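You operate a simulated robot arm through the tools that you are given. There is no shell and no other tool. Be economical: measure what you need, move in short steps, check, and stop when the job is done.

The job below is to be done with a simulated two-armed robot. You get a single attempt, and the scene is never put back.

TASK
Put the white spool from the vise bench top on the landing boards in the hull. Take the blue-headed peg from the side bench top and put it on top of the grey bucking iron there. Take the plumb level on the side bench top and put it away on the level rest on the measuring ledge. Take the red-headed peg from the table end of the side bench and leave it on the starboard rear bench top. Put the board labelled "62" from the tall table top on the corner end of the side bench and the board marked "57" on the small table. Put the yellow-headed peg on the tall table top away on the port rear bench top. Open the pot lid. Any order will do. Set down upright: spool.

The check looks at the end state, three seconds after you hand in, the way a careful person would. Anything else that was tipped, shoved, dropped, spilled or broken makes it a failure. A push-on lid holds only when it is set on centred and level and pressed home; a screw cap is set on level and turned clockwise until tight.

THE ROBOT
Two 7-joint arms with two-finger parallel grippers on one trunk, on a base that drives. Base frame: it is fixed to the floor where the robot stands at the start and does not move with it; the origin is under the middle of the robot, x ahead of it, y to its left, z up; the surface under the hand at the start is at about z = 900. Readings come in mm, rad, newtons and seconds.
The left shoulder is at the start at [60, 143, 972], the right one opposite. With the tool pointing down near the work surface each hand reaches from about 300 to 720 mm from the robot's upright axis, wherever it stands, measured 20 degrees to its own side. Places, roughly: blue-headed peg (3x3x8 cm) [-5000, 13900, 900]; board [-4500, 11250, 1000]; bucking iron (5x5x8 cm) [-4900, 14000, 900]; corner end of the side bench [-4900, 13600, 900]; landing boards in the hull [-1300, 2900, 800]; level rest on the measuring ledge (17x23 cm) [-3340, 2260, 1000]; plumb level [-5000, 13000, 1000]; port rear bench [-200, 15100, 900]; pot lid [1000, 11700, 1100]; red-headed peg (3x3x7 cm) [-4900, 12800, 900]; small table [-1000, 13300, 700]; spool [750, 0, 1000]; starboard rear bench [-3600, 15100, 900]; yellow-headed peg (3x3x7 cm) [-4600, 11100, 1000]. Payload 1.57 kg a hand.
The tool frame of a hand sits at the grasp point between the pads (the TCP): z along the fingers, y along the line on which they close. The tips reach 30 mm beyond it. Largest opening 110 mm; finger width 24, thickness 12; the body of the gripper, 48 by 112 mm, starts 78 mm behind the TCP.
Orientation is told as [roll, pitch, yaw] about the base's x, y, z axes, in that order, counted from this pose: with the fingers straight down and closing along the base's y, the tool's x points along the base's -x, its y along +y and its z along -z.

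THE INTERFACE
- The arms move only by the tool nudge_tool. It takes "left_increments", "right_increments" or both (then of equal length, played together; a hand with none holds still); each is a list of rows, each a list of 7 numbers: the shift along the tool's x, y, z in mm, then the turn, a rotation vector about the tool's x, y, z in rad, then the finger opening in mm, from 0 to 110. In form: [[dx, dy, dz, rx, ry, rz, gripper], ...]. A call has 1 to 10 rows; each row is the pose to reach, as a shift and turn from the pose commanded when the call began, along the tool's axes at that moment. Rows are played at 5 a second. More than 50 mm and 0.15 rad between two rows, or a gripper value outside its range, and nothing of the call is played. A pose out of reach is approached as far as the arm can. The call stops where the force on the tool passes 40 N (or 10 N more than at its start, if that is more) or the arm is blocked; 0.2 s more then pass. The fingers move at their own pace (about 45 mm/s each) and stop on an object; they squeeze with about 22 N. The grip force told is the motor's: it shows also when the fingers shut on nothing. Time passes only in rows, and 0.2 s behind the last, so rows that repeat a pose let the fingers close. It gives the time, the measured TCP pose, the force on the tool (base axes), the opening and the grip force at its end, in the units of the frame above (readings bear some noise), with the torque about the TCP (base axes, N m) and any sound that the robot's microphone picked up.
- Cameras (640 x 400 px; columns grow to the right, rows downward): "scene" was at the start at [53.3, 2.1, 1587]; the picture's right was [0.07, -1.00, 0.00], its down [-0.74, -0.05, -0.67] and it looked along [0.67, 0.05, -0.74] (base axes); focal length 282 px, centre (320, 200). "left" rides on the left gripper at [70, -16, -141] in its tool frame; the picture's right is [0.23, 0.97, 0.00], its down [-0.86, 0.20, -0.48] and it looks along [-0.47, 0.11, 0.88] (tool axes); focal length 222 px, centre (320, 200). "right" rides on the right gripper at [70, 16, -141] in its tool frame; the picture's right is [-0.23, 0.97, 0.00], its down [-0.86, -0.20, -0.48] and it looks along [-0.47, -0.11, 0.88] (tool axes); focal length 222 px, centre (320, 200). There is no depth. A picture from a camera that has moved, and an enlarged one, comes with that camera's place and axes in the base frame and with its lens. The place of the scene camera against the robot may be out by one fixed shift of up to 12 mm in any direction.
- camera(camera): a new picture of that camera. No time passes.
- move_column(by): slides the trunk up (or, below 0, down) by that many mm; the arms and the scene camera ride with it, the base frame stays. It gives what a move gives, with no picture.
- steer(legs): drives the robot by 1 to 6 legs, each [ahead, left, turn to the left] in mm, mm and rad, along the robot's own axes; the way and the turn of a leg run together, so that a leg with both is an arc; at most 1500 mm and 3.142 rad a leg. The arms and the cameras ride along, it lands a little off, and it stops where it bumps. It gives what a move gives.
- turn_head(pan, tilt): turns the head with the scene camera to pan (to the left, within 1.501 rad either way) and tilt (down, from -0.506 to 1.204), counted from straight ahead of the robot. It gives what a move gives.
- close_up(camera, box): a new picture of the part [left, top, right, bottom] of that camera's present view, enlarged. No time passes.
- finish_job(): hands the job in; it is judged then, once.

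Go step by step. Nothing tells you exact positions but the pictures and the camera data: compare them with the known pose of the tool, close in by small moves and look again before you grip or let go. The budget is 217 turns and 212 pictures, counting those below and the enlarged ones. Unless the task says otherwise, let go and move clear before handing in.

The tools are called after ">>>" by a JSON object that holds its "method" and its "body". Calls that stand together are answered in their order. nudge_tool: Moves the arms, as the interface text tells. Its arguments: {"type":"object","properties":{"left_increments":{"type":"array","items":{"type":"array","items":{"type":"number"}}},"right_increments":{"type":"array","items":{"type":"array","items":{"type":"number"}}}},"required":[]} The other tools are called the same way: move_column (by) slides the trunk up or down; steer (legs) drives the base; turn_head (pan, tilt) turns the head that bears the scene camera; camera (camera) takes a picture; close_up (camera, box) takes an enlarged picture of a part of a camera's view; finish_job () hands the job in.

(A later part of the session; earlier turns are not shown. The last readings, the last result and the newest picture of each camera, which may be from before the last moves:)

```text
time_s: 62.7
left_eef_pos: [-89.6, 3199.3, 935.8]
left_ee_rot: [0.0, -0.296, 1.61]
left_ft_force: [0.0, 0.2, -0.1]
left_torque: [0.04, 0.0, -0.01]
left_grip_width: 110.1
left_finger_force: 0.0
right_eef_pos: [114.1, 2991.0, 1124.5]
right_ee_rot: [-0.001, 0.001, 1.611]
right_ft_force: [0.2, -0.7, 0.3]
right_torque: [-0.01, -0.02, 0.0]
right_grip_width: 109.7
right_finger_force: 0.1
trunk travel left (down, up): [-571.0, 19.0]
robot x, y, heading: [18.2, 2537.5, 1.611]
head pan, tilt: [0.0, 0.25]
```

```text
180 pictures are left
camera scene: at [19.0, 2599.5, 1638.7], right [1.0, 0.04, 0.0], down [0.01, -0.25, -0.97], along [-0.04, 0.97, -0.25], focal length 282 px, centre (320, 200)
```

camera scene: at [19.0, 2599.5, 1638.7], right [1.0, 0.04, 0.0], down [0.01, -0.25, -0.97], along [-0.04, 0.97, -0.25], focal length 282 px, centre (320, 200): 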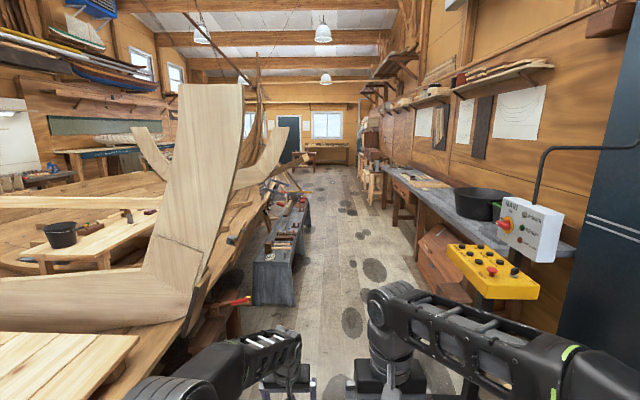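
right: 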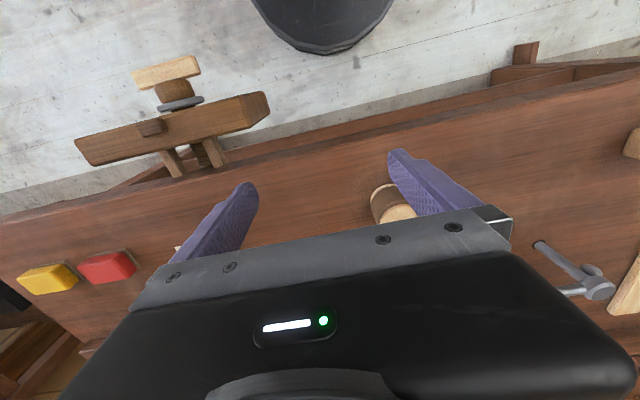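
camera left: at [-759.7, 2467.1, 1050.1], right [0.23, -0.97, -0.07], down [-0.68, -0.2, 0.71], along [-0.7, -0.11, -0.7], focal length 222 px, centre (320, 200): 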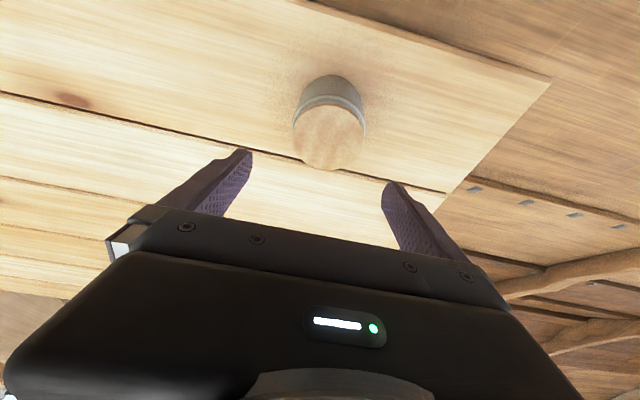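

The arm move was refused (one step too long) and the base drove with the arm extended, but nothing was touched. I retract the arm now.

>>> {"method": "nudge_tool", "body": {"left_increments": [[10, 0, -38, 0, 0.04, 0, 110], [35, 8, -70, 0, 0.08, 0, 60], [65, 16, -100, 0, 0.12, 0, 30], [95, 24, -130, 0, 0.16, 0, 30], [122, 33, -160, 0, 0.2, 0, 30], [148, 40, -188, 0, 0.24, 0, 30], [175, 50, -216, 0, 0.28, 0, 30], [200, 60, -243, 0, 0.3, 0, 30]]}}

>>> {"method": "nudge_tool", "body": {"right_increments": [[10, 0, 0, 0, 0, 0, 60], [40, 0, 0, 0, 0, 0, 30], [40, 0, 0, 0, 0, 0, 30]]}}

>>> {"method": "close_up", "body": {"camera": "scene", "box": [230, 90, 430, 220]}}

```text
time_s: 64.5
left_eef_pos: [-141.5, 2934.9, 1111.0]
left_ee_rot: [0.0, 0.002, 1.61]
left_ft_force: [-1.7, -0.6, -0.9]
left_torque: [0.01, -0.03, 0.02]
left_grip_width: 30.1
left_finger_force: 0.0
right_eef_pos: [114.3, 2990.1, 1124.2]
right_ee_rot: [0.0, 0.002, 1.611]
right_ft_force: [-0.3, 0.5, 0.9]
right_torque: [0.04, 0.02, 0.02]
right_grip_width: 109.8
right_finger_force: 0.0
trunk travel left (down, up): [-571.0, 19.0]
robot x, y, heading: [17.8, 2538.9, 1.607]
head pan, tilt: [0.0, 0.25]
```

```text
time_s: 65.3
left_eef_pos: [-141.4, 2937.2, 1110.7]
left_ee_rot: [0.001, 0.004, 1.611]
left_ft_force: [1.1, -0.2, -0.8]
left_torque: [-0.03, -0.01, 0.02]
left_grip_width: 29.8
left_finger_force: 0.0
right_eef_pos: [115.2, 2948.8, 1124.4]
right_ee_rot: [0.0, 0.001, 1.61]
right_ft_force: [-0.9, 0.0, 0.4]
right_torque: [0.02, 0.0, 0.07]
right_grip_width: 41.9
right_finger_force: 0.2
trunk travel left (down, up): [-571.0, 19.0]
robot x, y, heading: [18.0, 2541.9, 1.613]
head pan, tilt: [0.0, 0.25]
```

```text
3.08 times, centred on (330, 155) of scene
camera zoom: at [18.7, 2600.0, 1638.7], right [1.0, 0.04, 0.0], down [0.01, -0.25, -0.97], along [-0.04, 0.97, -0.25], focal length 869 px, centre (289, 338)
```

zoom: 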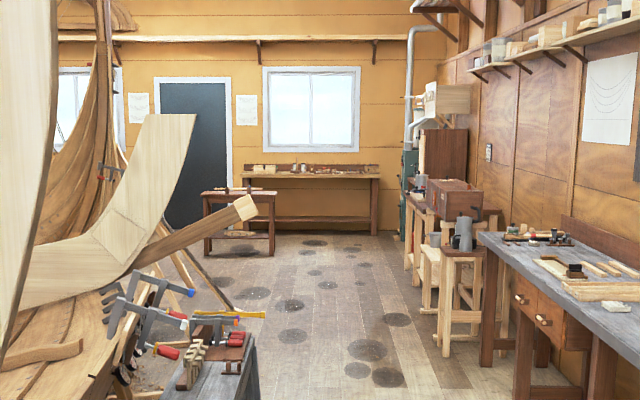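

>>> {"method": "steer", "body": {"legs": [[0, -130, 0], [0, 0, -0.042], [1500, 0, 0], [1500, 0, 0]]}}

>>> {"method": "camera", "body": {"camera": "scene"}}

```text
time_s: 81.1
left_eef_pos: [106.5, 5965.2, 1109.7]
left_ee_rot: [0.0, 0.003, 1.549]
left_ft_force: [0.5, 0.8, -0.4]
left_torque: [-0.02, 0.0, -0.01]
left_grip_width: 29.9
left_finger_force: 0.1
right_eef_pos: [362.7, 5963.3, 1123.2]
right_ee_rot: [0.0, 0.0, 1.549]
right_ft_force: [0.9, 0.5, -0.7]
right_torque: [-0.03, 0.01, -0.02]
right_grip_width: 30.0
right_finger_force: 0.0
trunk travel left (down, up): [-571.0, 19.0]
robot x, y, heading: [238.0, 5558.5, 1.548]
head pan, tilt: [0.0, 0.25]
```

```text
178 pictures are left
camera scene: at [244.8, 5619.9, 1638.7], right [1.0, -0.02, 0.0], down [-0.01, -0.25, -0.97], along [0.02, 0.97, -0.25], focal length 282 px, centre (320, 200)
```

scene: 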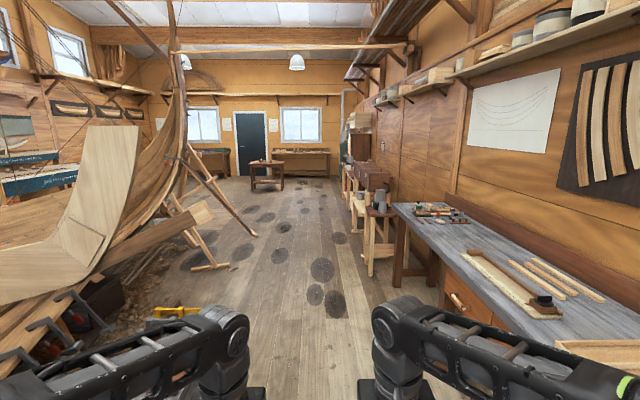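

>>> {"method": "steer", "body": {"legs": [[1500, 0, 0], [1500, 0, 0], [1500, 0, 0]]}}

>>> {"method": "camera", "body": {"camera": "scene"}}

>>> {"method": "turn_head", "body": {"pan": -0.7, "tilt": 0.35}}

>>> {"method": "camera", "body": {"camera": "scene"}}

```text
time_s: 102.7
left_eef_pos: [193.5, 10482.4, 1110.2]
left_ee_rot: [0.0, 0.003, 1.552]
left_ft_force: [-0.4, -0.4, 0.0]
left_torque: [-0.02, 0.01, 0.0]
left_grip_width: 29.8
left_finger_force: 0.1
right_eef_pos: [449.6, 10480.6, 1124.2]
right_ee_rot: [-0.001, 0.002, 1.553]
right_ft_force: [0.6, 0.7, -0.2]
right_torque: [-0.03, -0.04, -0.03]
right_grip_width: 30.1
right_finger_force: 0.1
trunk travel left (down, up): [-571.0, 19.0]
robot x, y, heading: [328.0, 10078.3, 1.55]
head pan, tilt: [0.0, 0.25]
```

```text
177 pictures are left
camera scene: at [333.0, 10137.1, 1638.7], right [1.0, -0.02, 0.0], down [0.0, -0.25, -0.97], along [0.02, 0.97, -0.25], focal length 282 px, centre (320, 200)
```

scene: 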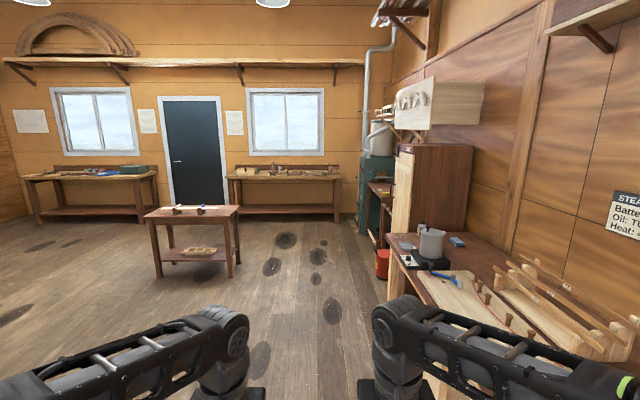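

```text
time_s: 103.8
left_eef_pos: [193.9, 10482.6, 1111.4]
left_ee_rot: [0.0, 0.002, 1.551]
left_ft_force: [-0.3, -0.4, -0.6]
left_torque: [0.02, -0.01, -0.01]
left_grip_width: 29.9
left_finger_force: 0.0
right_eef_pos: [450.7, 10479.5, 1124.9]
right_ee_rot: [0.001, 0.001, 1.55]
right_ft_force: [-0.4, 0.5, 0.0]
right_torque: [0.0, -0.01, 0.0]
right_grip_width: 30.1
right_finger_force: 0.0
trunk travel left (down, up): [-571.0, 19.0]
robot x, y, heading: [327.8, 10077.0, 1.555]
head pan, tilt: [-0.7, 0.351]
```

```text
176 pictures are left
camera scene: at [392.4, 10113.5, 1629.3], right [0.75, -0.66, 0.0], down [-0.23, -0.26, -0.94], along [0.62, 0.71, -0.34], focal length 282 px, centre (320, 200)
```

scene: 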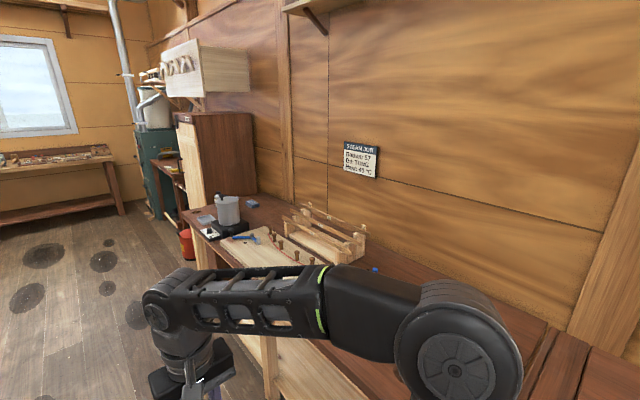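

The grey pot stands on a hotplate at roughly (1010, 11660). I zoom in on it and drive closer.

>>> {"method": "close_up", "body": {"camera": "scene", "box": [180, 170, 300, 250]}}

>>> {"method": "steer", "body": {"legs": [[1300, 0, 0], [0, 60, 0]]}}

>>> {"method": "turn_head", "body": {"pan": -1.2, "tilt": 0.7}}

>>> {"method": "camera", "body": {"camera": "scene"}}

```text
5.00 times, centred on (240, 210) of scene
camera zoom: at [392.4, 10113.5, 1629.3], right [0.75, -0.66, 0.0], down [-0.23, -0.26, -0.94], along [0.62, 0.71, -0.34], focal length 1412 px, centre (720, 150)
```

zoom: 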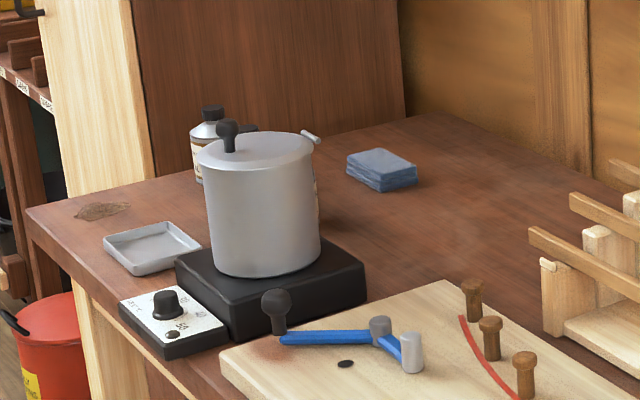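

```text
time_s: 110.8
left_eef_pos: [146.3, 11775.6, 1110.9]
left_ee_rot: [-0.002, 0.003, 1.564]
left_ft_force: [0.1, 0.2, 0.2]
left_torque: [0.05, -0.02, 0.0]
left_grip_width: 30.1
left_finger_force: 0.1
right_eef_pos: [402.0, 11775.1, 1125.5]
right_ee_rot: [-0.001, 0.0, 1.564]
right_ft_force: [-0.7, 0.4, -0.8]
right_torque: [0.01, -0.08, -0.03]
right_grip_width: 30.0
right_finger_force: 0.1
trunk travel left (down, up): [-571.0, 19.0]
robot x, y, heading: [285.3, 11370.4, 1.565]
head pan, tilt: [-0.7, 0.351]
```

```text
time_s: 111.8
left_eef_pos: [147.1, 11775.5, 1110.5]
left_ee_rot: [0.002, 0.002, 1.564]
left_ft_force: [0.5, 0.4, -0.8]
left_torque: [-0.02, 0.0, 0.0]
left_grip_width: 30.1
left_finger_force: 0.1
right_eef_pos: [404.1, 11775.3, 1124.2]
right_ee_rot: [0.0, 0.003, 1.563]
right_ft_force: [-0.6, -0.7, 0.1]
right_torque: [0.0, 0.01, 0.01]
right_grip_width: 29.8
right_finger_force: 0.0
trunk travel left (down, up): [-571.0, 19.0]
robot x, y, heading: [289.1, 11368.0, 1.566]
head pan, tilt: [-1.201, 0.7]
```

```text
174 pictures are left
camera scene: at [370.2, 11367.8, 1598.0], right [0.36, -0.93, 0.0], down [-0.6, -0.23, -0.77], along [0.71, 0.27, -0.64], focal length 282 px, centre (320, 200)
```

scene: 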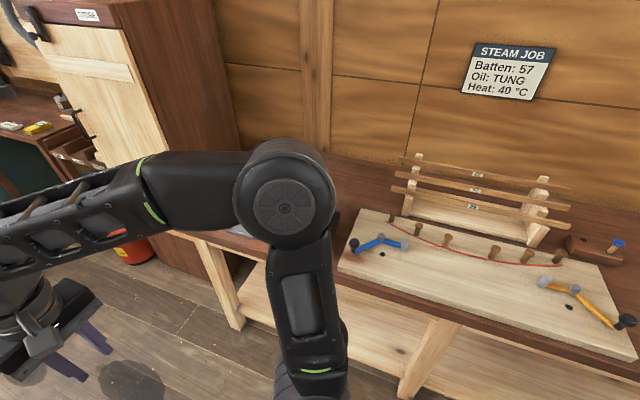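

I drive alongside and turn to face the pot.

>>> {"method": "steer", "body": {"legs": [[400, 0, 0], [0, 0, -1.566]]}}

>>> {"method": "turn_head", "body": {"pan": 0, "tilt": 0.6}}

>>> {"method": "camera", "body": {"camera": "scene"}}

```text
time_s: 118.1
left_eef_pos: [693.3, 11915.3, 1111.0]
left_ee_rot: [0.002, 0.005, 0.0]
left_ft_force: [-0.2, 0.5, 0.3]
left_torque: [0.01, 0.04, -0.04]
left_grip_width: 29.9
left_finger_force: 0.0
right_eef_pos: [694.7, 11657.5, 1123.9]
right_ee_rot: [0.0, 0.001, -0.003]
right_ft_force: [0.1, -0.4, 0.1]
right_torque: [0.02, -0.02, -0.03]
right_grip_width: 29.9
right_finger_force: 0.1
trunk travel left (down, up): [-571.0, 19.0]
robot x, y, heading: [291.8, 11776.1, -0.002]
head pan, tilt: [-1.201, 0.7]
```

```text
time_s: 119.5
left_eef_pos: [693.4, 11916.1, 1111.1]
left_ee_rot: [0.001, 0.004, -0.002]
left_ft_force: [0.0, -0.3, 0.3]
left_torque: [0.02, 0.03, -0.01]
left_grip_width: 30.1
left_finger_force: 0.0
right_eef_pos: [694.5, 11658.3, 1125.9]
right_ee_rot: [-0.002, 0.002, -0.002]
right_ft_force: [1.7, 0.0, 0.4]
right_torque: [-0.01, 0.01, -0.02]
right_grip_width: 30.3
right_finger_force: 0.1
trunk travel left (down, up): [-571.0, 19.0]
robot x, y, heading: [289.3, 11771.5, -0.001]
head pan, tilt: [0.0, 0.6]
```

```text
173 pictures are left
camera scene: at [352.3, 11770.5, 1606.5], right [0.0, -1.0, 0.0], down [-0.57, 0.0, -0.82], along [0.82, 0.0, -0.57], focal length 282 px, centre (320, 200)
```

scene: 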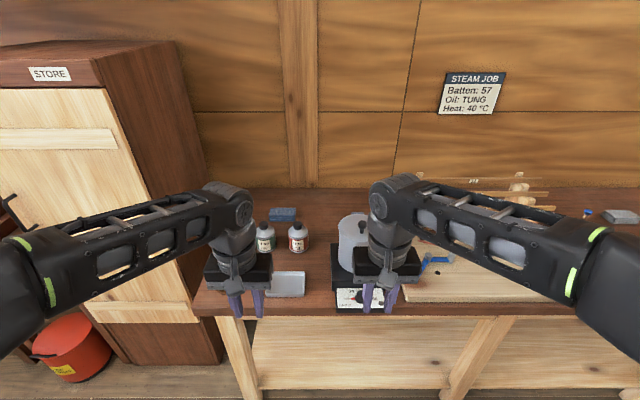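

>>> {"method": "nudge_tool", "body": {"right_increments": [[0, -45, 0, 0, 0, 0, 60], [0, -90, 0, 0, 0, 0, 90], [10, -135, 0, 0, 0, 0, 90], [10, -175, 0, 0, 0, 0, 90]]}}

>>> {"method": "close_up", "body": {"camera": "scene", "box": [260, 190, 440, 310]}}

>>> {"method": "camera", "body": {"camera": "right"}}

```text
time_s: 120.5
left_eef_pos: [694.1, 11914.8, 1110.8]
left_ee_rot: [0.0, 0.003, -0.002]
left_ft_force: [-0.2, 0.0, 0.1]
left_torque: [-0.01, -0.01, 0.0]
left_grip_width: 30.1
left_finger_force: 0.1
right_eef_pos: [685.1, 11483.9, 1124.4]
right_ee_rot: [0.0, 0.002, -0.002]
right_ft_force: [-0.2, -1.0, -0.2]
right_torque: [0.02, -0.01, 0.03]
right_grip_width: 90.2
right_finger_force: 0.1
trunk travel left (down, up): [-571.0, 19.0]
robot x, y, heading: [286.4, 11777.3, 0.006]
head pan, tilt: [0.0, 0.6]
```

```text
3.33 times, centred on (350, 250) of scene
camera zoom: at [352.8, 11770.2, 1606.5], right [0.0, -1.0, 0.0], down [-0.57, 0.0, -0.82], along [0.82, 0.0, -0.57], focal length 942 px, centre (220, 33)
```

zoom: 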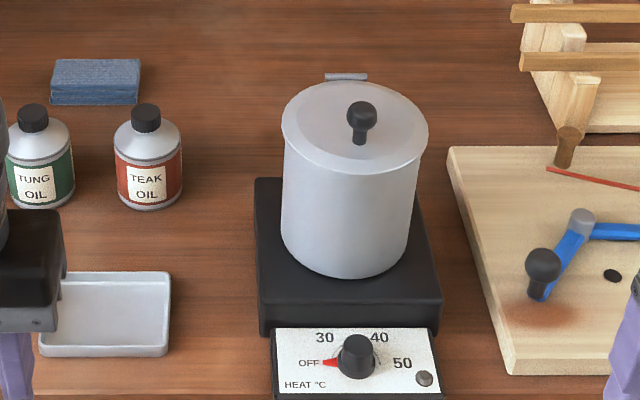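

```text
171 pictures are left
camera right: at [614.8, 11501.3, 1266.2], right [0.23, 0.97, 0.0], down [0.86, -0.2, 0.48], along [0.46, -0.11, -0.88], focal length 222 px, centre (320, 200)
```

right: 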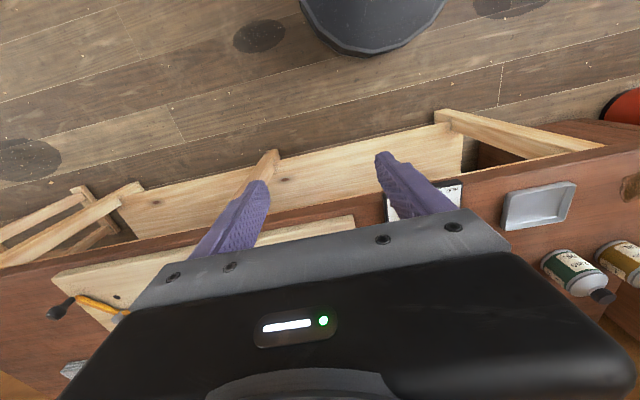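

The lid is hinged at the back (hinge at roughly x 1063) and its knob ball is near (970, 11648, 1093). I'll drive closer, then approach the knob with the right hand tilted forward.

>>> {"method": "steer", "body": {"legs": [[215, 0, 0]]}}

>>> {"method": "turn_head", "body": {"pan": -0.15, "tilt": 0.8}}

>>> {"method": "camera", "body": {"camera": "scene"}}

>>> {"method": "camera", "body": {"camera": "right"}}

```text
time_s: 122.2
left_eef_pos: [910.3, 11915.4, 1111.7]
left_ee_rot: [0.0, 0.003, -0.002]
left_ft_force: [-0.3, 0.1, -0.3]
left_torque: [0.0, 0.01, -0.01]
left_grip_width: 30.0
left_finger_force: 0.0
right_eef_pos: [902.5, 11484.8, 1124.3]
right_ee_rot: [-0.001, 0.002, -0.002]
right_ft_force: [1.2, 0.4, -0.3]
right_torque: [0.02, 0.02, 0.03]
right_grip_width: 90.1
right_finger_force: 0.0
trunk travel left (down, up): [-571.0, 19.0]
robot x, y, heading: [503.7, 11776.7, 0.001]
head pan, tilt: [0.0, 0.6]
```

```text
time_s: 122.9
left_eef_pos: [909.2, 11916.7, 1110.6]
left_ee_rot: [0.001, 0.001, 0.0]
left_ft_force: [0.0, 0.5, -0.1]
left_torque: [-0.02, -0.02, -0.04]
left_grip_width: 30.2
left_finger_force: 0.1
right_eef_pos: [901.1, 11486.0, 1124.1]
right_ee_rot: [0.0, 0.002, 0.001]
right_ft_force: [0.1, -0.4, 0.1]
right_torque: [-0.02, 0.03, 0.01]
right_grip_width: 90.1
right_finger_force: 0.2
trunk travel left (down, up): [-571.0, 19.0]
robot x, y, heading: [507.1, 11772.7, 0.001]
head pan, tilt: [-0.15, 0.799]
```

```text
170 pictures are left
camera scene: at [559.3, 11758.3, 1589.7], right [-0.15, -0.99, 0.0], down [-0.71, 0.11, -0.7], along [0.69, -0.1, -0.72], focal length 282 px, centre (320, 200)
```

scene: 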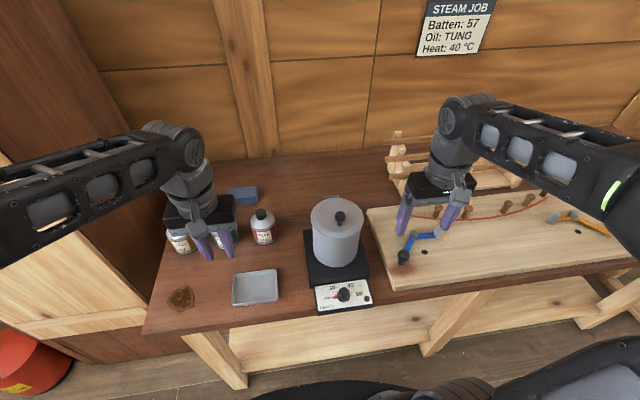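

```text
169 pictures are left
camera right: at [830.6, 11502.2, 1266.3], right [0.23, 0.97, 0.0], down [0.86, -0.2, 0.48], along [0.46, -0.11, -0.88], focal length 222 px, centre (320, 200)
```

right: 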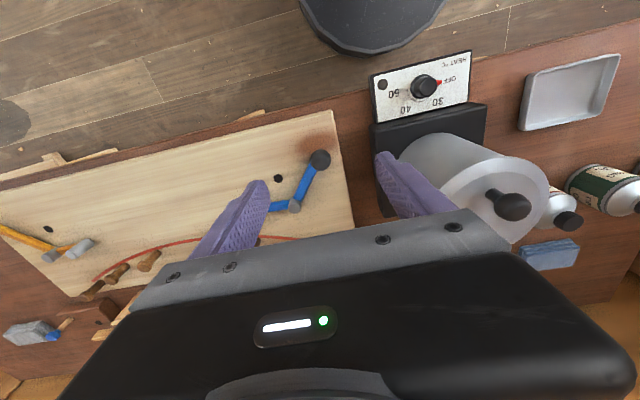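

>>> {"method": "nudge_tool", "body": {"right_increments": [[0, 0, -40, 0, 0, 0, 60], [0, 40, -45, 0, -0.1, 0, 60], [0, 80, -45, 0, -0.2, 0, 60], [-20, 120, -45, 0, -0.3, 0, 60], [-45, 150, -40, 0, -0.4, 0, 60], [-72, 166, -36, 0, -0.4, 0, 60]]}}

>>> {"method": "camera", "body": {"camera": "right"}}

>>> {"method": "close_up", "body": {"camera": "scene", "box": [260, 140, 420, 300]}}

```text
time_s: 124.3
left_eef_pos: [909.5, 11916.0, 1111.4]
left_ee_rot: [-0.001, 0.005, -0.003]
left_ft_force: [0.1, -0.2, -0.3]
left_torque: [-0.03, 0.06, 0.01]
left_grip_width: 30.1
left_finger_force: 0.1
right_eef_pos: [975.0, 11651.7, 1159.8]
right_ee_rot: [-0.001, -0.396, -0.001]
right_ft_force: [0.9, -0.1, -0.2]
right_torque: [-0.01, 0.04, -0.01]
right_grip_width: 60.1
right_finger_force: 0.1
right hand out of reach, approached as far as the arm can: row 1
trunk travel left (down, up): [-571.0, 19.0]
robot x, y, heading: [506.8, 11775.5, -0.007]
head pan, tilt: [-0.15, 0.799]
```

```text
168 pictures are left
camera right: at [855.0, 11669.6, 1262.9], right [0.21, 0.97, 0.09], down [0.6, -0.2, 0.77], along [0.77, -0.11, -0.63], focal length 222 px, centre (320, 200)
```

right: 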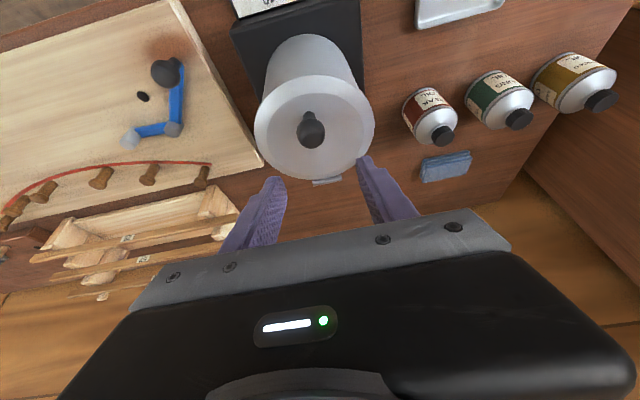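

```text
2.50 times, centred on (340, 220) of scene
camera zoom: at [561.3, 11758.4, 1589.6], right [-0.15, -0.99, 0.0], down [-0.71, 0.11, -0.7], along [0.69, -0.1, -0.72], focal length 706 px, centre (270, 150)
```

zoom: 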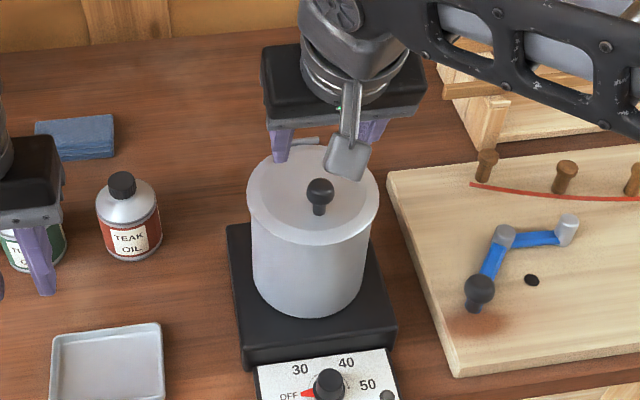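

The knob ball is confirmed at about (970, 11652, 1088), with the hinge near (1068, 11652, 1056). I lower onto the knob and close.

>>> {"method": "nudge_tool", "body": {"right_increments": [[11, 0.5, 18, 0, 0, 0, 60], [22, 0.5, 36, 0, 0, 0, 60], [32, 0.5, 52, 0, 0, 0, 60], [32, 0.5, 52, 0, 0, 0, 60]]}}

>>> {"method": "camera", "body": {"camera": "right"}}

>>> {"method": "close_up", "body": {"camera": "scene", "box": [260, 140, 420, 300]}}

```text
time_s: 125.3
left_eef_pos: [909.3, 11915.6, 1111.2]
left_ee_rot: [0.001, 0.001, -0.003]
left_ft_force: [1.5, 0.3, -0.3]
left_torque: [0.0, -0.01, 0.02]
left_grip_width: 29.8
left_finger_force: 0.1
right_eef_pos: [966.4, 11650.1, 1101.2]
right_ee_rot: [-0.001, -0.398, 0.0]
right_ft_force: [0.0, 0.9, -0.9]
right_torque: [0.01, -0.03, 0.01]
right_grip_width: 60.0
right_finger_force: 0.0
trunk travel left (down, up): [-571.0, 19.0]
robot x, y, heading: [507.1, 11770.5, 0.002]
head pan, tilt: [-0.15, 0.799]
```

```text
166 pictures are left
camera right: at [845.5, 11666.8, 1203.2], right [0.21, 0.97, 0.09], down [0.6, -0.2, 0.77], along [0.77, -0.11, -0.63], focal length 222 px, centre (320, 200)
```

right: 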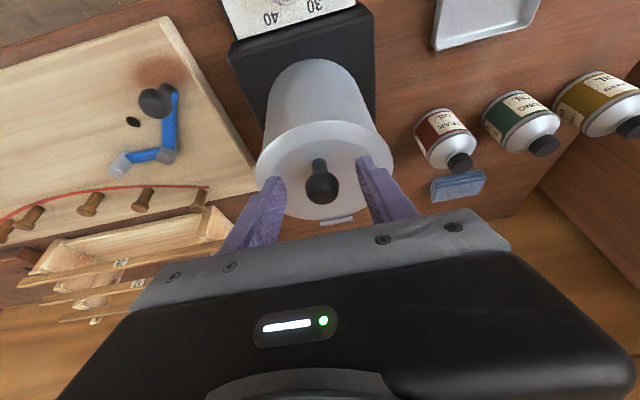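

```text
2.50 times, centred on (340, 220) of scene
camera zoom: at [559.2, 11758.3, 1589.7], right [-0.15, -0.99, 0.0], down [-0.71, 0.11, -0.7], along [0.69, -0.1, -0.72], focal length 706 px, centre (270, 150)
```

zoom: 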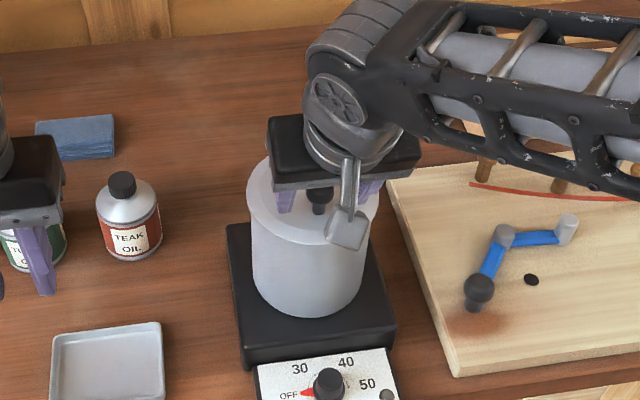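

>>> {"method": "nudge_tool", "body": {"right_increments": [[0, 0, 0, 0, 0, 0, 30], [0, 0, 0, 0, 0, 0, 15], [0, 0, 0, 0, 0, 0, 15], [0, 0, 0, 0, 0, 0, 15]]}}

```text
time_s: 126.3
left_eef_pos: [909.2, 11917.4, 1111.8]
left_ee_rot: [-0.001, 0.001, -0.001]
left_ft_force: [0.8, 0.3, 0.4]
left_torque: [-0.02, -0.02, 0.0]
left_grip_width: 30.1
left_finger_force: 0.1
right_eef_pos: [965.7, 11650.1, 1099.6]
right_ee_rot: [-0.001, -0.398, 0.0]
right_ft_force: [-0.6, 6.7, -1.8]
right_torque: [0.15, 0.04, 0.1]
right_grip_width: 27.5
right_finger_force: 30.8
trunk travel left (down, up): [-571.0, 19.0]
robot x, y, heading: [501.8, 11771.6, -0.001]
head pan, tilt: [-0.15, 0.799]
```

Knob held. I swing the lid up along its hinge arc in small steps, first to about 30°.

>>> {"method": "nudge_tool", "body": {"right_increments": [[-9.4, 1.5, -9.4, 0, 0, 0, 15], [-20, 1.5, -17.5, 0, 0, 0, 15], [-31.5, 1.5, -24, 0, 0, 0, 15], [-43.7, 1.5, -29.3, 0, 0, 0, 15], [-43.7, 1.5, -29.3, 0, 0, 0, 15]]}}

>>> {"method": "close_up", "body": {"camera": "scene", "box": [260, 140, 420, 300]}}

>>> {"method": "camera", "body": {"camera": "right"}}

```text
time_s: 127.5
left_eef_pos: [908.4, 11914.9, 1111.0]
left_ee_rot: [0.001, 0.003, -0.002]
left_ft_force: [-0.3, 0.4, 0.0]
left_torque: [0.03, -0.05, 0.01]
left_grip_width: 29.9
left_finger_force: 0.0
right_eef_pos: [991.1, 11649.9, 1145.1]
right_ee_rot: [-0.001, -0.396, -0.004]
right_ft_force: [-5.1, -8.0, -5.4]
right_torque: [-0.21, 0.7, -0.12]
right_grip_width: 27.0
right_finger_force: 33.9
trunk travel left (down, up): [-571.0, 19.0]
robot x, y, heading: [505.7, 11772.9, 0.0]
head pan, tilt: [-0.15, 0.799]
```

```text
2.50 times, centred on (340, 220) of scene
camera zoom: at [559.1, 11756.6, 1589.6], right [-0.15, -0.99, 0.0], down [-0.71, 0.11, -0.7], along [0.69, -0.1, -0.72], focal length 706 px, centre (270, 150)
```

zoom: 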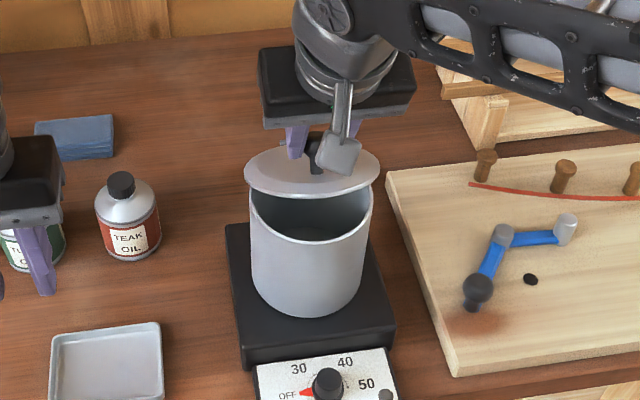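

```text
163 pictures are left
camera right: at [871.8, 11668.3, 1247.8], right [0.21, 0.97, 0.09], down [0.6, -0.2, 0.77], along [0.77, -0.11, -0.63], focal length 222 px, centre (320, 200)
```

right: 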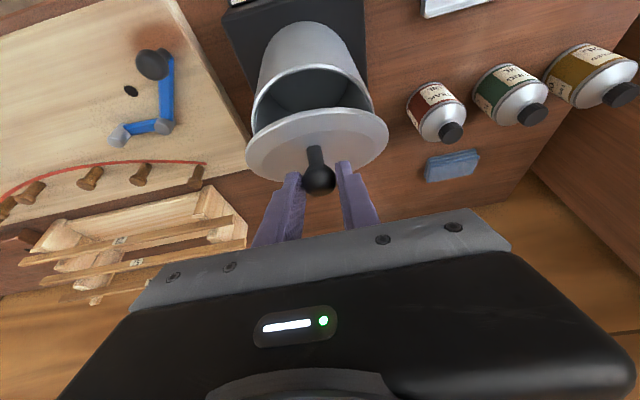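

The lid opens nicely on the expected arc. I continue to about 72°.

>>> {"method": "nudge_tool", "body": {"right_increments": [[-12.9, -1, -3.5, 0, 0, 0, 15], [-26.1, -1, -5.1, 0, 0, 0, 15], [-38.5, -1, -5.2, 0, 0, 0, 15], [-52.6, -1, -3.4, 0, 0, 0, 15], [-62.8, -1, -0.8, 0, 0, 0, 15], [-72.7, -1, 2.8, 0, 0, 0, 15], [-72.7, -1, 2.8, 0, 0, 0, 15]]}}

>>> {"method": "close_up", "body": {"camera": "scene", "box": [260, 120, 420, 280]}}

>>> {"method": "camera", "body": {"camera": "right"}}

```text
time_s: 129.1
left_eef_pos: [908.2, 11916.0, 1111.0]
left_ee_rot: [-0.001, 0.003, -0.001]
left_ft_force: [0.0, -0.2, 1.0]
left_torque: [0.04, -0.01, 0.0]
left_grip_width: 30.0
left_finger_force: 0.1
right_eef_pos: [1061.7, 11651.8, 1168.3]
right_ee_rot: [0.001, -0.399, 0.001]
right_ft_force: [-0.1, -0.8, 0.0]
right_torque: [0.03, -0.01, 0.01]
right_grip_width: 14.7
right_finger_force: 0.1
trunk travel left (down, up): [-571.0, 19.0]
robot x, y, heading: [508.3, 11773.5, 0.001]
head pan, tilt: [-0.15, 0.799]
```

```text
2.50 times, centred on (340, 200) of scene
camera zoom: at [558.7, 11757.9, 1589.6], right [-0.15, -0.99, 0.0], down [-0.71, 0.11, -0.7], along [0.69, -0.1, -0.72], focal length 706 px, centre (270, 200)
```

zoom: 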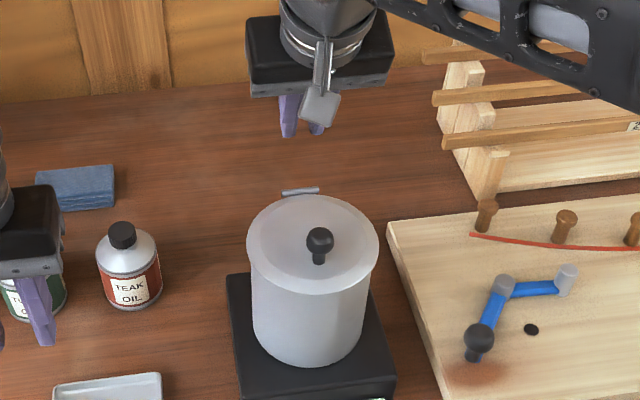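

```text
161 pictures are left
camera right: at [941.3, 11669.4, 1272.7], right [0.21, 0.97, 0.09], down [0.6, -0.2, 0.77], along [0.77, -0.11, -0.63], focal length 222 px, centre (320, 200)
```

right: 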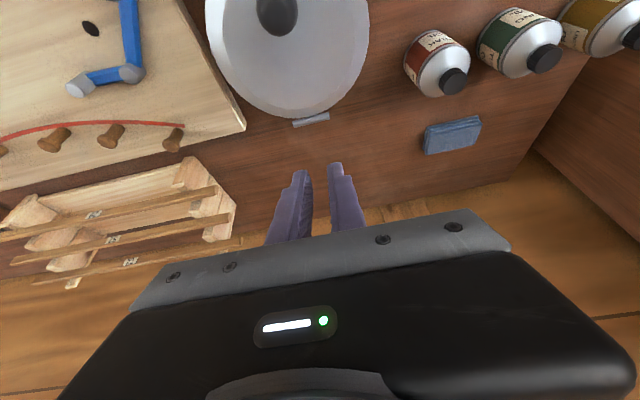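

The ball slipped from the grip at about 45° and the lid fell shut, with the pot unmoved. A better grip comes from the right side with fingers horizontal, so the wrist can roll with the lid; I move the right hand there.

>>> {"method": "nudge_tool", "body": {"right_increments": [[30, -24, -11, 0, 0.1, 0, 40], [61, -49, -22, 0, 0.2, 0, 40], [91, -73, -33, 0, 0.3, 0, 40], [122, -98, -45, 0, 0.4, 0, 40], [152, -122, -56, 0, 0.4, 0, 40]]}}

>>> {"method": "nudge_tool", "body": {"right_increments": [[0, 0, 0, -0.083, 0.083, 0.083, 40], [0, 0, 0, -0.166, 0.166, 0.166, 40], [0, 0, 0, -0.249, 0.249, 0.249, 40], [0, 0, 0, -0.332, 0.332, 0.332, 40], [0, 0, 0, -0.415, 0.415, 0.415, 40], [0, 0, 0, -0.498, 0.498, 0.498, 40], [0, 0, 0, -0.581, 0.581, 0.581, 40]]}}

```text
time_s: 130.5
left_eef_pos: [911.1, 11912.6, 1110.9]
left_ee_rot: [0.003, 0.003, -0.003]
left_ft_force: [1.3, -0.2, 0.2]
left_torque: [0.09, 0.03, 0.01]
left_grip_width: 29.9
left_finger_force: 0.1
right_eef_pos: [901.7, 11557.6, 1170.7]
right_ee_rot: [0.0, -0.027, 0.083]
right_ft_force: [0.2, -0.4, -0.3]
right_torque: [0.06, 0.06, 0.02]
right_grip_width: 39.8
right_finger_force: 0.0
right hand out of reach, approached as far as the arm can: row 4
trunk travel left (down, up): [-571.0, 19.0]
robot x, y, heading: [501.9, 11771.7, 0.002]
head pan, tilt: [-0.15, 0.799]
stopped in row 5 (right hand): the arm was blocked; the commanded pose is now the measured one
```

```text
time_s: 132.1
left_eef_pos: [906.4, 11917.3, 1111.4]
left_ee_rot: [0.0, 0.001, -0.001]
left_ft_force: [-0.9, 0.0, 0.0]
left_torque: [0.0, -0.04, -0.01]
left_grip_width: 29.7
left_finger_force: 0.0
right_eef_pos: [865.0, 11599.3, 1104.2]
right_ee_rot: [0.468, 0.474, -0.333]
right_ft_force: [0.0, 0.7, 0.8]
right_torque: [-0.05, -0.04, 0.0]
right_grip_width: 39.9
right_finger_force: 0.1
right hand out of reach, approached as far as the arm can: row 1, 2, 3, 4, 5, 6, 7
trunk travel left (down, up): [-571.0, 19.0]
robot x, y, heading: [505.3, 11772.1, 0.001]
head pan, tilt: [-0.15, 0.799]
```

>>> {"method": "camera", "body": {"camera": "scene"}}

>>> {"method": "camera", "body": {"camera": "right"}}

```text
160 pictures are left
camera scene: at [556.1, 11759.4, 1589.7], right [-0.15, -0.99, 0.0], down [-0.71, 0.11, -0.7], along [0.69, -0.1, -0.72], focal length 282 px, centre (320, 200)
```

scene: 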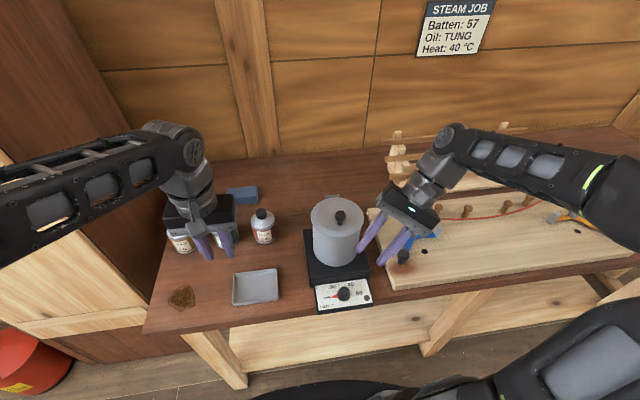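

```text
159 pictures are left
camera right: at [847.6, 11553.6, 1254.7], right [0.67, 0.69, 0.29], down [0.73, -0.67, -0.09], along [0.13, 0.27, -0.95], focal length 222 px, centre (320, 200)
```

right: 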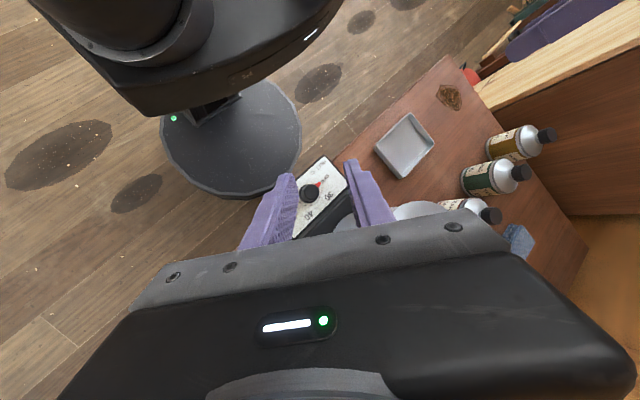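

The side pose is beyond the wrist's limits. I unwind the hand upright and clear again, and raise the trunk its last bit for reach.

>>> {"method": "nudge_tool", "body": {"right_increments": [[6, -5, -31, 0, 0, 0, 40], [11, -11, -62, 0.07, -0.05, -0.06, 40], [11, -11, -62, 0.16, -0.115, -0.13, 40], [11, -11, -62, 0.25, -0.18, -0.2, 40], [11, -11, -62, 0.34, -0.245, -0.275, 40], [11, -11, -62, 0.44, -0.315, -0.35, 40], [11, -11, -62, 0.534, -0.386, -0.432, 40]]}}

>>> {"method": "move_column", "body": {"by": 18}}

```text
time_s: 133.7
left_eef_pos: [908.9, 11915.4, 1112.3]
left_ee_rot: [-0.001, 0.002, 0.001]
left_ft_force: [-0.7, 1.0, 0.5]
left_torque: [0.04, 0.0, -0.03]
left_grip_width: 30.0
left_finger_force: 0.2
right_eef_pos: [878.9, 11555.2, 1137.8]
right_ee_rot: [0.001, 0.002, -0.003]
right_ft_force: [0.0, 0.9, 1.1]
right_torque: [0.02, 0.02, 0.0]
right_grip_width: 39.9
right_finger_force: 0.0
right hand out of reach, approached as far as the arm can: row 1, 2, 3, 4, 5, 6, 7
trunk travel left (down, up): [-571.0, 19.0]
robot x, y, heading: [504.3, 11771.7, -0.004]
head pan, tilt: [-0.15, 0.799]
```

```text
time_s: 134.3
left_eef_pos: [908.6, 11916.2, 1130.1]
left_ee_rot: [-0.001, 0.002, 0.0]
left_ft_force: [0.1, 0.2, 0.9]
left_torque: [0.02, 0.0, 0.03]
left_grip_width: 30.0
left_finger_force: 0.0
right_eef_pos: [878.4, 11554.2, 1154.4]
right_ee_rot: [0.001, 0.004, -0.004]
right_ft_force: [-0.1, -0.3, 0.1]
right_torque: [-0.04, 0.01, 0.0]
right_grip_width: 40.1
right_finger_force: 0.1
trunk travel left (down, up): [-589.0, 1.0]
robot x, y, heading: [504.1, 11772.8, 0.005]
head pan, tilt: [-0.15, 0.799]
```

>>> {"method": "nudge_tool", "body": {"right_increments": [[0, 14, 0, 0, -0.125, 0, 40], [0, 28, 0, 0, -0.25, 0, 40], [0, 42, 0, 0, -0.375, 0, 40], [0, 56, 0, 0, -0.5, 0, 40], [-8, 70, 0, 0, -0.625, 0, 45], [-16, 84, 0, 0, -0.75, 0, 45], [-24, 97, 5, 0, -0.875, 0, 45], [-32, 97, 10, 0, -1.0, 0, 45]]}}

>>> {"method": "camera", "body": {"camera": "right"}}

>>> {"method": "close_up", "body": {"camera": "scene", "box": [260, 140, 420, 300]}}

```text
time_s: 136.1
left_eef_pos: [908.7, 11915.1, 1129.9]
left_ee_rot: [0.0, 0.001, 0.001]
left_ft_force: [-0.4, -0.3, 0.4]
left_torque: [-0.03, -0.01, -0.03]
left_grip_width: 30.0
left_finger_force: 0.0
right_eef_pos: [941.0, 11667.9, 1172.4]
right_ee_rot: [0.001, -0.996, -0.003]
right_ft_force: [0.6, 0.2, 0.0]
right_torque: [0.03, -0.01, 0.0]
right_grip_width: 45.0
right_finger_force: 0.0
right hand out of reach, approached as far as the arm can: row 7, 8
trunk travel left (down, up): [-589.0, 1.0]
robot x, y, heading: [505.0, 11773.1, 0.002]
head pan, tilt: [-0.15, 0.799]
```

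```text
158 pictures are left
camera right: at [783.5, 11685.5, 1190.3], right [0.13, 0.97, 0.19], down [0.06, -0.2, 0.98], along [0.99, -0.11, -0.09], focal length 222 px, centre (320, 200)
```

right: 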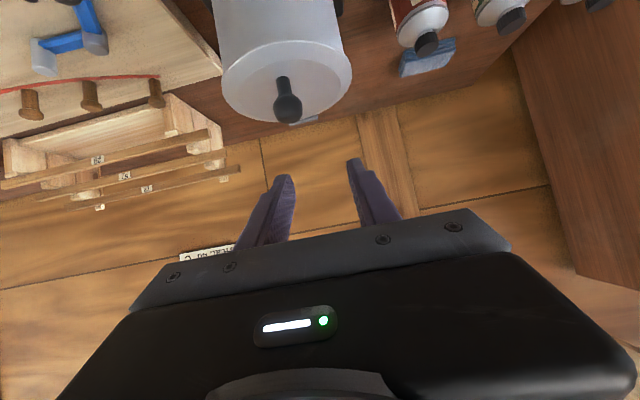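

```text
2.50 times, centred on (340, 220) of scene
camera zoom: at [559.5, 11758.5, 1607.6], right [-0.15, -0.99, 0.0], down [-0.71, 0.11, -0.7], along [0.69, -0.1, -0.72], focal length 706 px, centre (270, 150)
```

zoom: 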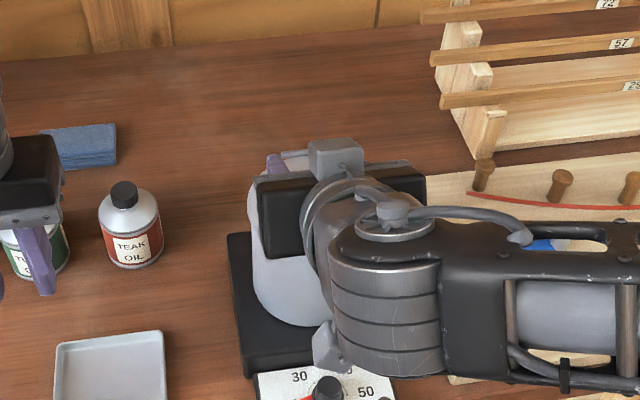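

>>> {"method": "nudge_tool", "body": {"right_increments": [[0, -16, 0, 0, 0.1, 0, 50], [12, -16, 15, 0, 0.2, 0, 50], [24, -16, 30, 0, 0.25, 0, 50], [36, -16, 44, 0, 0.25, 0, 50]]}}

>>> {"method": "camera", "body": {"camera": "right"}}

```text
time_s: 137.1
left_eef_pos: [908.6, 11915.4, 1129.7]
left_ee_rot: [0.0, 0.001, 0.001]
left_ft_force: [-0.6, 0.0, -0.1]
left_torque: [-0.03, -0.01, 0.01]
left_grip_width: 29.9
left_finger_force: 0.1
right_eef_pos: [957.1, 11652.2, 1118.9]
right_ee_rot: [0.001, -0.748, -0.003]
right_ft_force: [-0.3, -0.3, 0.4]
right_torque: [0.01, -0.02, 0.0]
right_grip_width: 49.9
right_finger_force: 0.1
trunk travel left (down, up): [-589.0, 1.0]
robot x, y, heading: [505.8, 11773.9, 0.007]
head pan, tilt: [-0.15, 0.799]
```

```text
156 pictures are left
camera right: at [809.3, 11669.7, 1174.4], right [0.17, 0.97, 0.16], down [0.3, -0.2, 0.93], along [0.94, -0.11, -0.33], focal length 222 px, centre (320, 200)
```

right: 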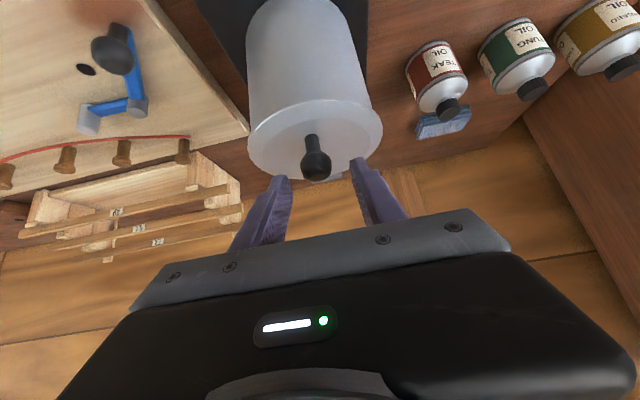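

>>> {"method": "nudge_tool", "body": {"right_increments": [[6, 0.5, 12, 0, 0, 0, 50], [11.9, 0.5, 23, 0, 0, 0, 50], [11.9, 0.5, 23, 0, 0, 0, 30], [11.9, 0.5, 23, 0, 0, 0, 12], [11.9, 0.5, 23, 0, 0, 0, 12]]}}

>>> {"method": "camera", "body": {"camera": "right"}}

```text
time_s: 138.3
left_eef_pos: [907.7, 11915.8, 1129.3]
left_ee_rot: [0.0, 0.002, -0.001]
left_ft_force: [0.0, 1.2, 0.3]
left_torque: [0.03, -0.01, 0.02]
left_grip_width: 30.0
left_finger_force: 0.2
right_eef_pos: [964.0, 11651.3, 1092.7]
right_ee_rot: [0.002, -0.745, -0.007]
right_ft_force: [0.3, -3.0, -0.4]
right_torque: [-0.05, 0.03, -0.01]
right_grip_width: 27.6
right_finger_force: 26.1
trunk travel left (down, up): [-589.0, 1.0]
robot x, y, heading: [505.0, 11772.9, -0.002]
head pan, tilt: [-0.15, 0.799]
```

```text
155 pictures are left
camera right: at [816.2, 11668.5, 1148.9], right [0.17, 0.97, 0.16], down [0.3, -0.2, 0.93], along [0.94, -0.11, -0.33], focal length 222 px, centre (320, 200)
```

right: 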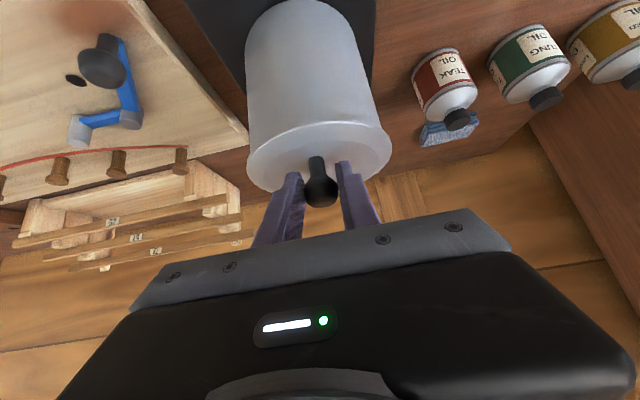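

Knob held again with the fingers tilted well forward. Now I swing the lid with the hand turning along with it, first to about 31°.

>>> {"method": "nudge_tool", "body": {"right_increments": [[-7, 0, -3.3, 0, 0.07, 0, 12], [-14.1, 0, -6.2, 0, 0.14, 0, 12], [-28.9, 0, -10.4, 0, 0.28, 0, 12], [-44.2, 0, -12.4, 0, 0.42, 0, 12], [-57.7, 0, -12.5, 0, 0.54, 0, 12]]}}

>>> {"method": "camera", "body": {"camera": "right"}}

```text
time_s: 139.5
left_eef_pos: [906.8, 11914.4, 1129.2]
left_ee_rot: [-0.002, 0.001, -0.002]
left_ft_force: [0.6, -0.7, 0.2]
left_torque: [0.01, -0.01, -0.03]
left_grip_width: 29.9
left_finger_force: 0.1
right_eef_pos: [997.4, 11650.3, 1142.7]
right_ee_rot: [0.002, -0.207, -0.001]
right_ft_force: [-5.3, -7.0, 5.8]
right_torque: [-0.27, -0.16, -0.07]
right_grip_width: 26.9
right_finger_force: 37.6
trunk travel left (down, up): [-589.0, 1.0]
robot x, y, heading: [506.6, 11775.8, -0.003]
head pan, tilt: [-0.15, 0.799]
```

```text
154 pictures are left
camera right: at [899.0, 11668.0, 1265.4], right [0.23, 0.97, 0.05], down [0.74, -0.2, 0.64], along [0.64, -0.11, -0.76], focal length 222 px, centre (320, 200)
```

right: 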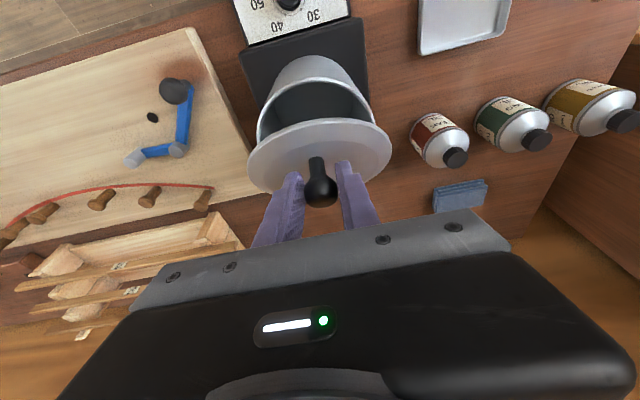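

>>> {"method": "nudge_tool", "body": {"right_increments": [[-13.9, -1, -7.8, 0, 0.05, 0, 12], [-31.2, -1, -12.5, 0, 0.1, 0, 12], [-49, -1, -14.2, 0, 0.1, 0, 12], [-58, -1, -13.8, 0, 0.05, 0, 12], [-67.2, -1, -12.8, 0, 0, 0, 12]]}}

>>> {"method": "camera", "body": {"camera": "right"}}

```text
time_s: 140.7
left_eef_pos: [905.9, 11915.7, 1129.9]
left_ee_rot: [0.001, 0.003, 0.0]
left_ft_force: [0.5, -0.2, -0.3]
left_torque: [-0.01, 0.03, 0.02]
left_grip_width: 29.9
left_finger_force: 0.0
right_eef_pos: [1060.2, 11650.9, 1167.3]
right_ee_rot: [0.0, -0.21, -0.002]
right_ft_force: [-11.2, -0.6, 3.4]
right_torque: [-0.06, 1.13, 0.01]
right_grip_width: 27.2
right_finger_force: 37.6
trunk travel left (down, up): [-589.0, 1.0]
robot x, y, heading: [504.9, 11773.1, -0.005]
head pan, tilt: [-0.15, 0.799]
```

```text
153 pictures are left
camera right: at [962.6, 11667.9, 1291.4], right [0.22, 0.97, 0.05], down [0.74, -0.2, 0.65], along [0.64, -0.11, -0.76], focal length 222 px, centre (320, 200)
```

right: 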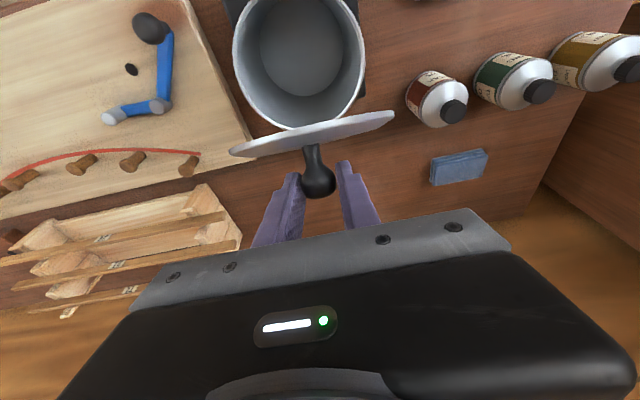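

It holds at about 70°. I continue past vertical.

>>> {"method": "nudge_tool", "body": {"right_increments": [[-9, 0, 2, 0, 0.0, 0, 12], [-17.7, 0, 4.6, 0, 0.0, 0, 12], [-26, 0, 8, 0, 0.0, 0, 12], [-34.5, 0, 12.3, 0, 0.0, 0, 12], [-42, 0, 17.3, 0, 0, 0, 12], [-49.6, 0, 22.8, 0, 0, 0, 12], [-55, 0, 28, 0, 0, 0, 12]]}}

>>> {"method": "camera", "body": {"camera": "right"}}

>>> {"method": "close_up", "body": {"camera": "scene", "box": [260, 120, 420, 280]}}

```text
time_s: 142.3
left_eef_pos: [906.6, 11914.3, 1130.2]
left_ee_rot: [-0.002, 0.002, 0.001]
left_ft_force: [-0.1, 1.2, 0.6]
left_torque: [0.03, -0.01, 0.0]
left_grip_width: 30.0
left_finger_force: 0.1
right_eef_pos: [1121.9, 11651.6, 1152.3]
right_ee_rot: [0.001, -0.212, -0.003]
right_ft_force: [-0.6, -3.2, 20.4]
right_torque: [0.01, 1.05, 0.04]
right_grip_width: 27.6
right_finger_force: 38.2
trunk travel left (down, up): [-589.0, 1.0]
robot x, y, heading: [508.1, 11774.1, -0.003]
head pan, tilt: [-0.15, 0.799]
```

```text
152 pictures are left
camera right: at [1022.6, 11667.9, 1276.1], right [0.23, 0.97, 0.05], down [0.73, -0.2, 0.65], along [0.64, -0.11, -0.76], focal length 222 px, centre (320, 200)
```

right: 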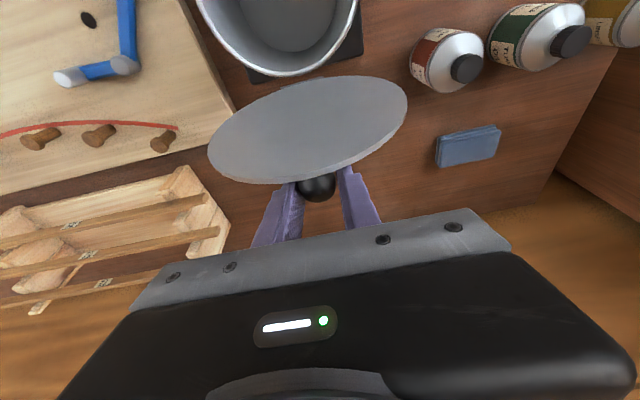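

```text
2.50 times, centred on (340, 200) of scene
camera zoom: at [557.5, 11758.2, 1607.9], right [-0.15, -0.99, 0.0], down [-0.71, 0.11, -0.7], along [0.69, -0.1, -0.72], focal length 706 px, centre (270, 200)
```

zoom: 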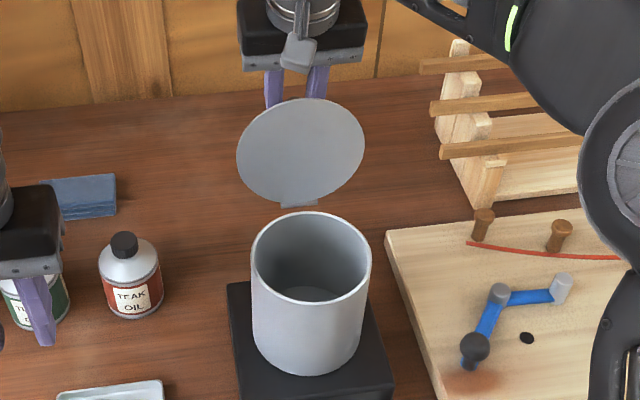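

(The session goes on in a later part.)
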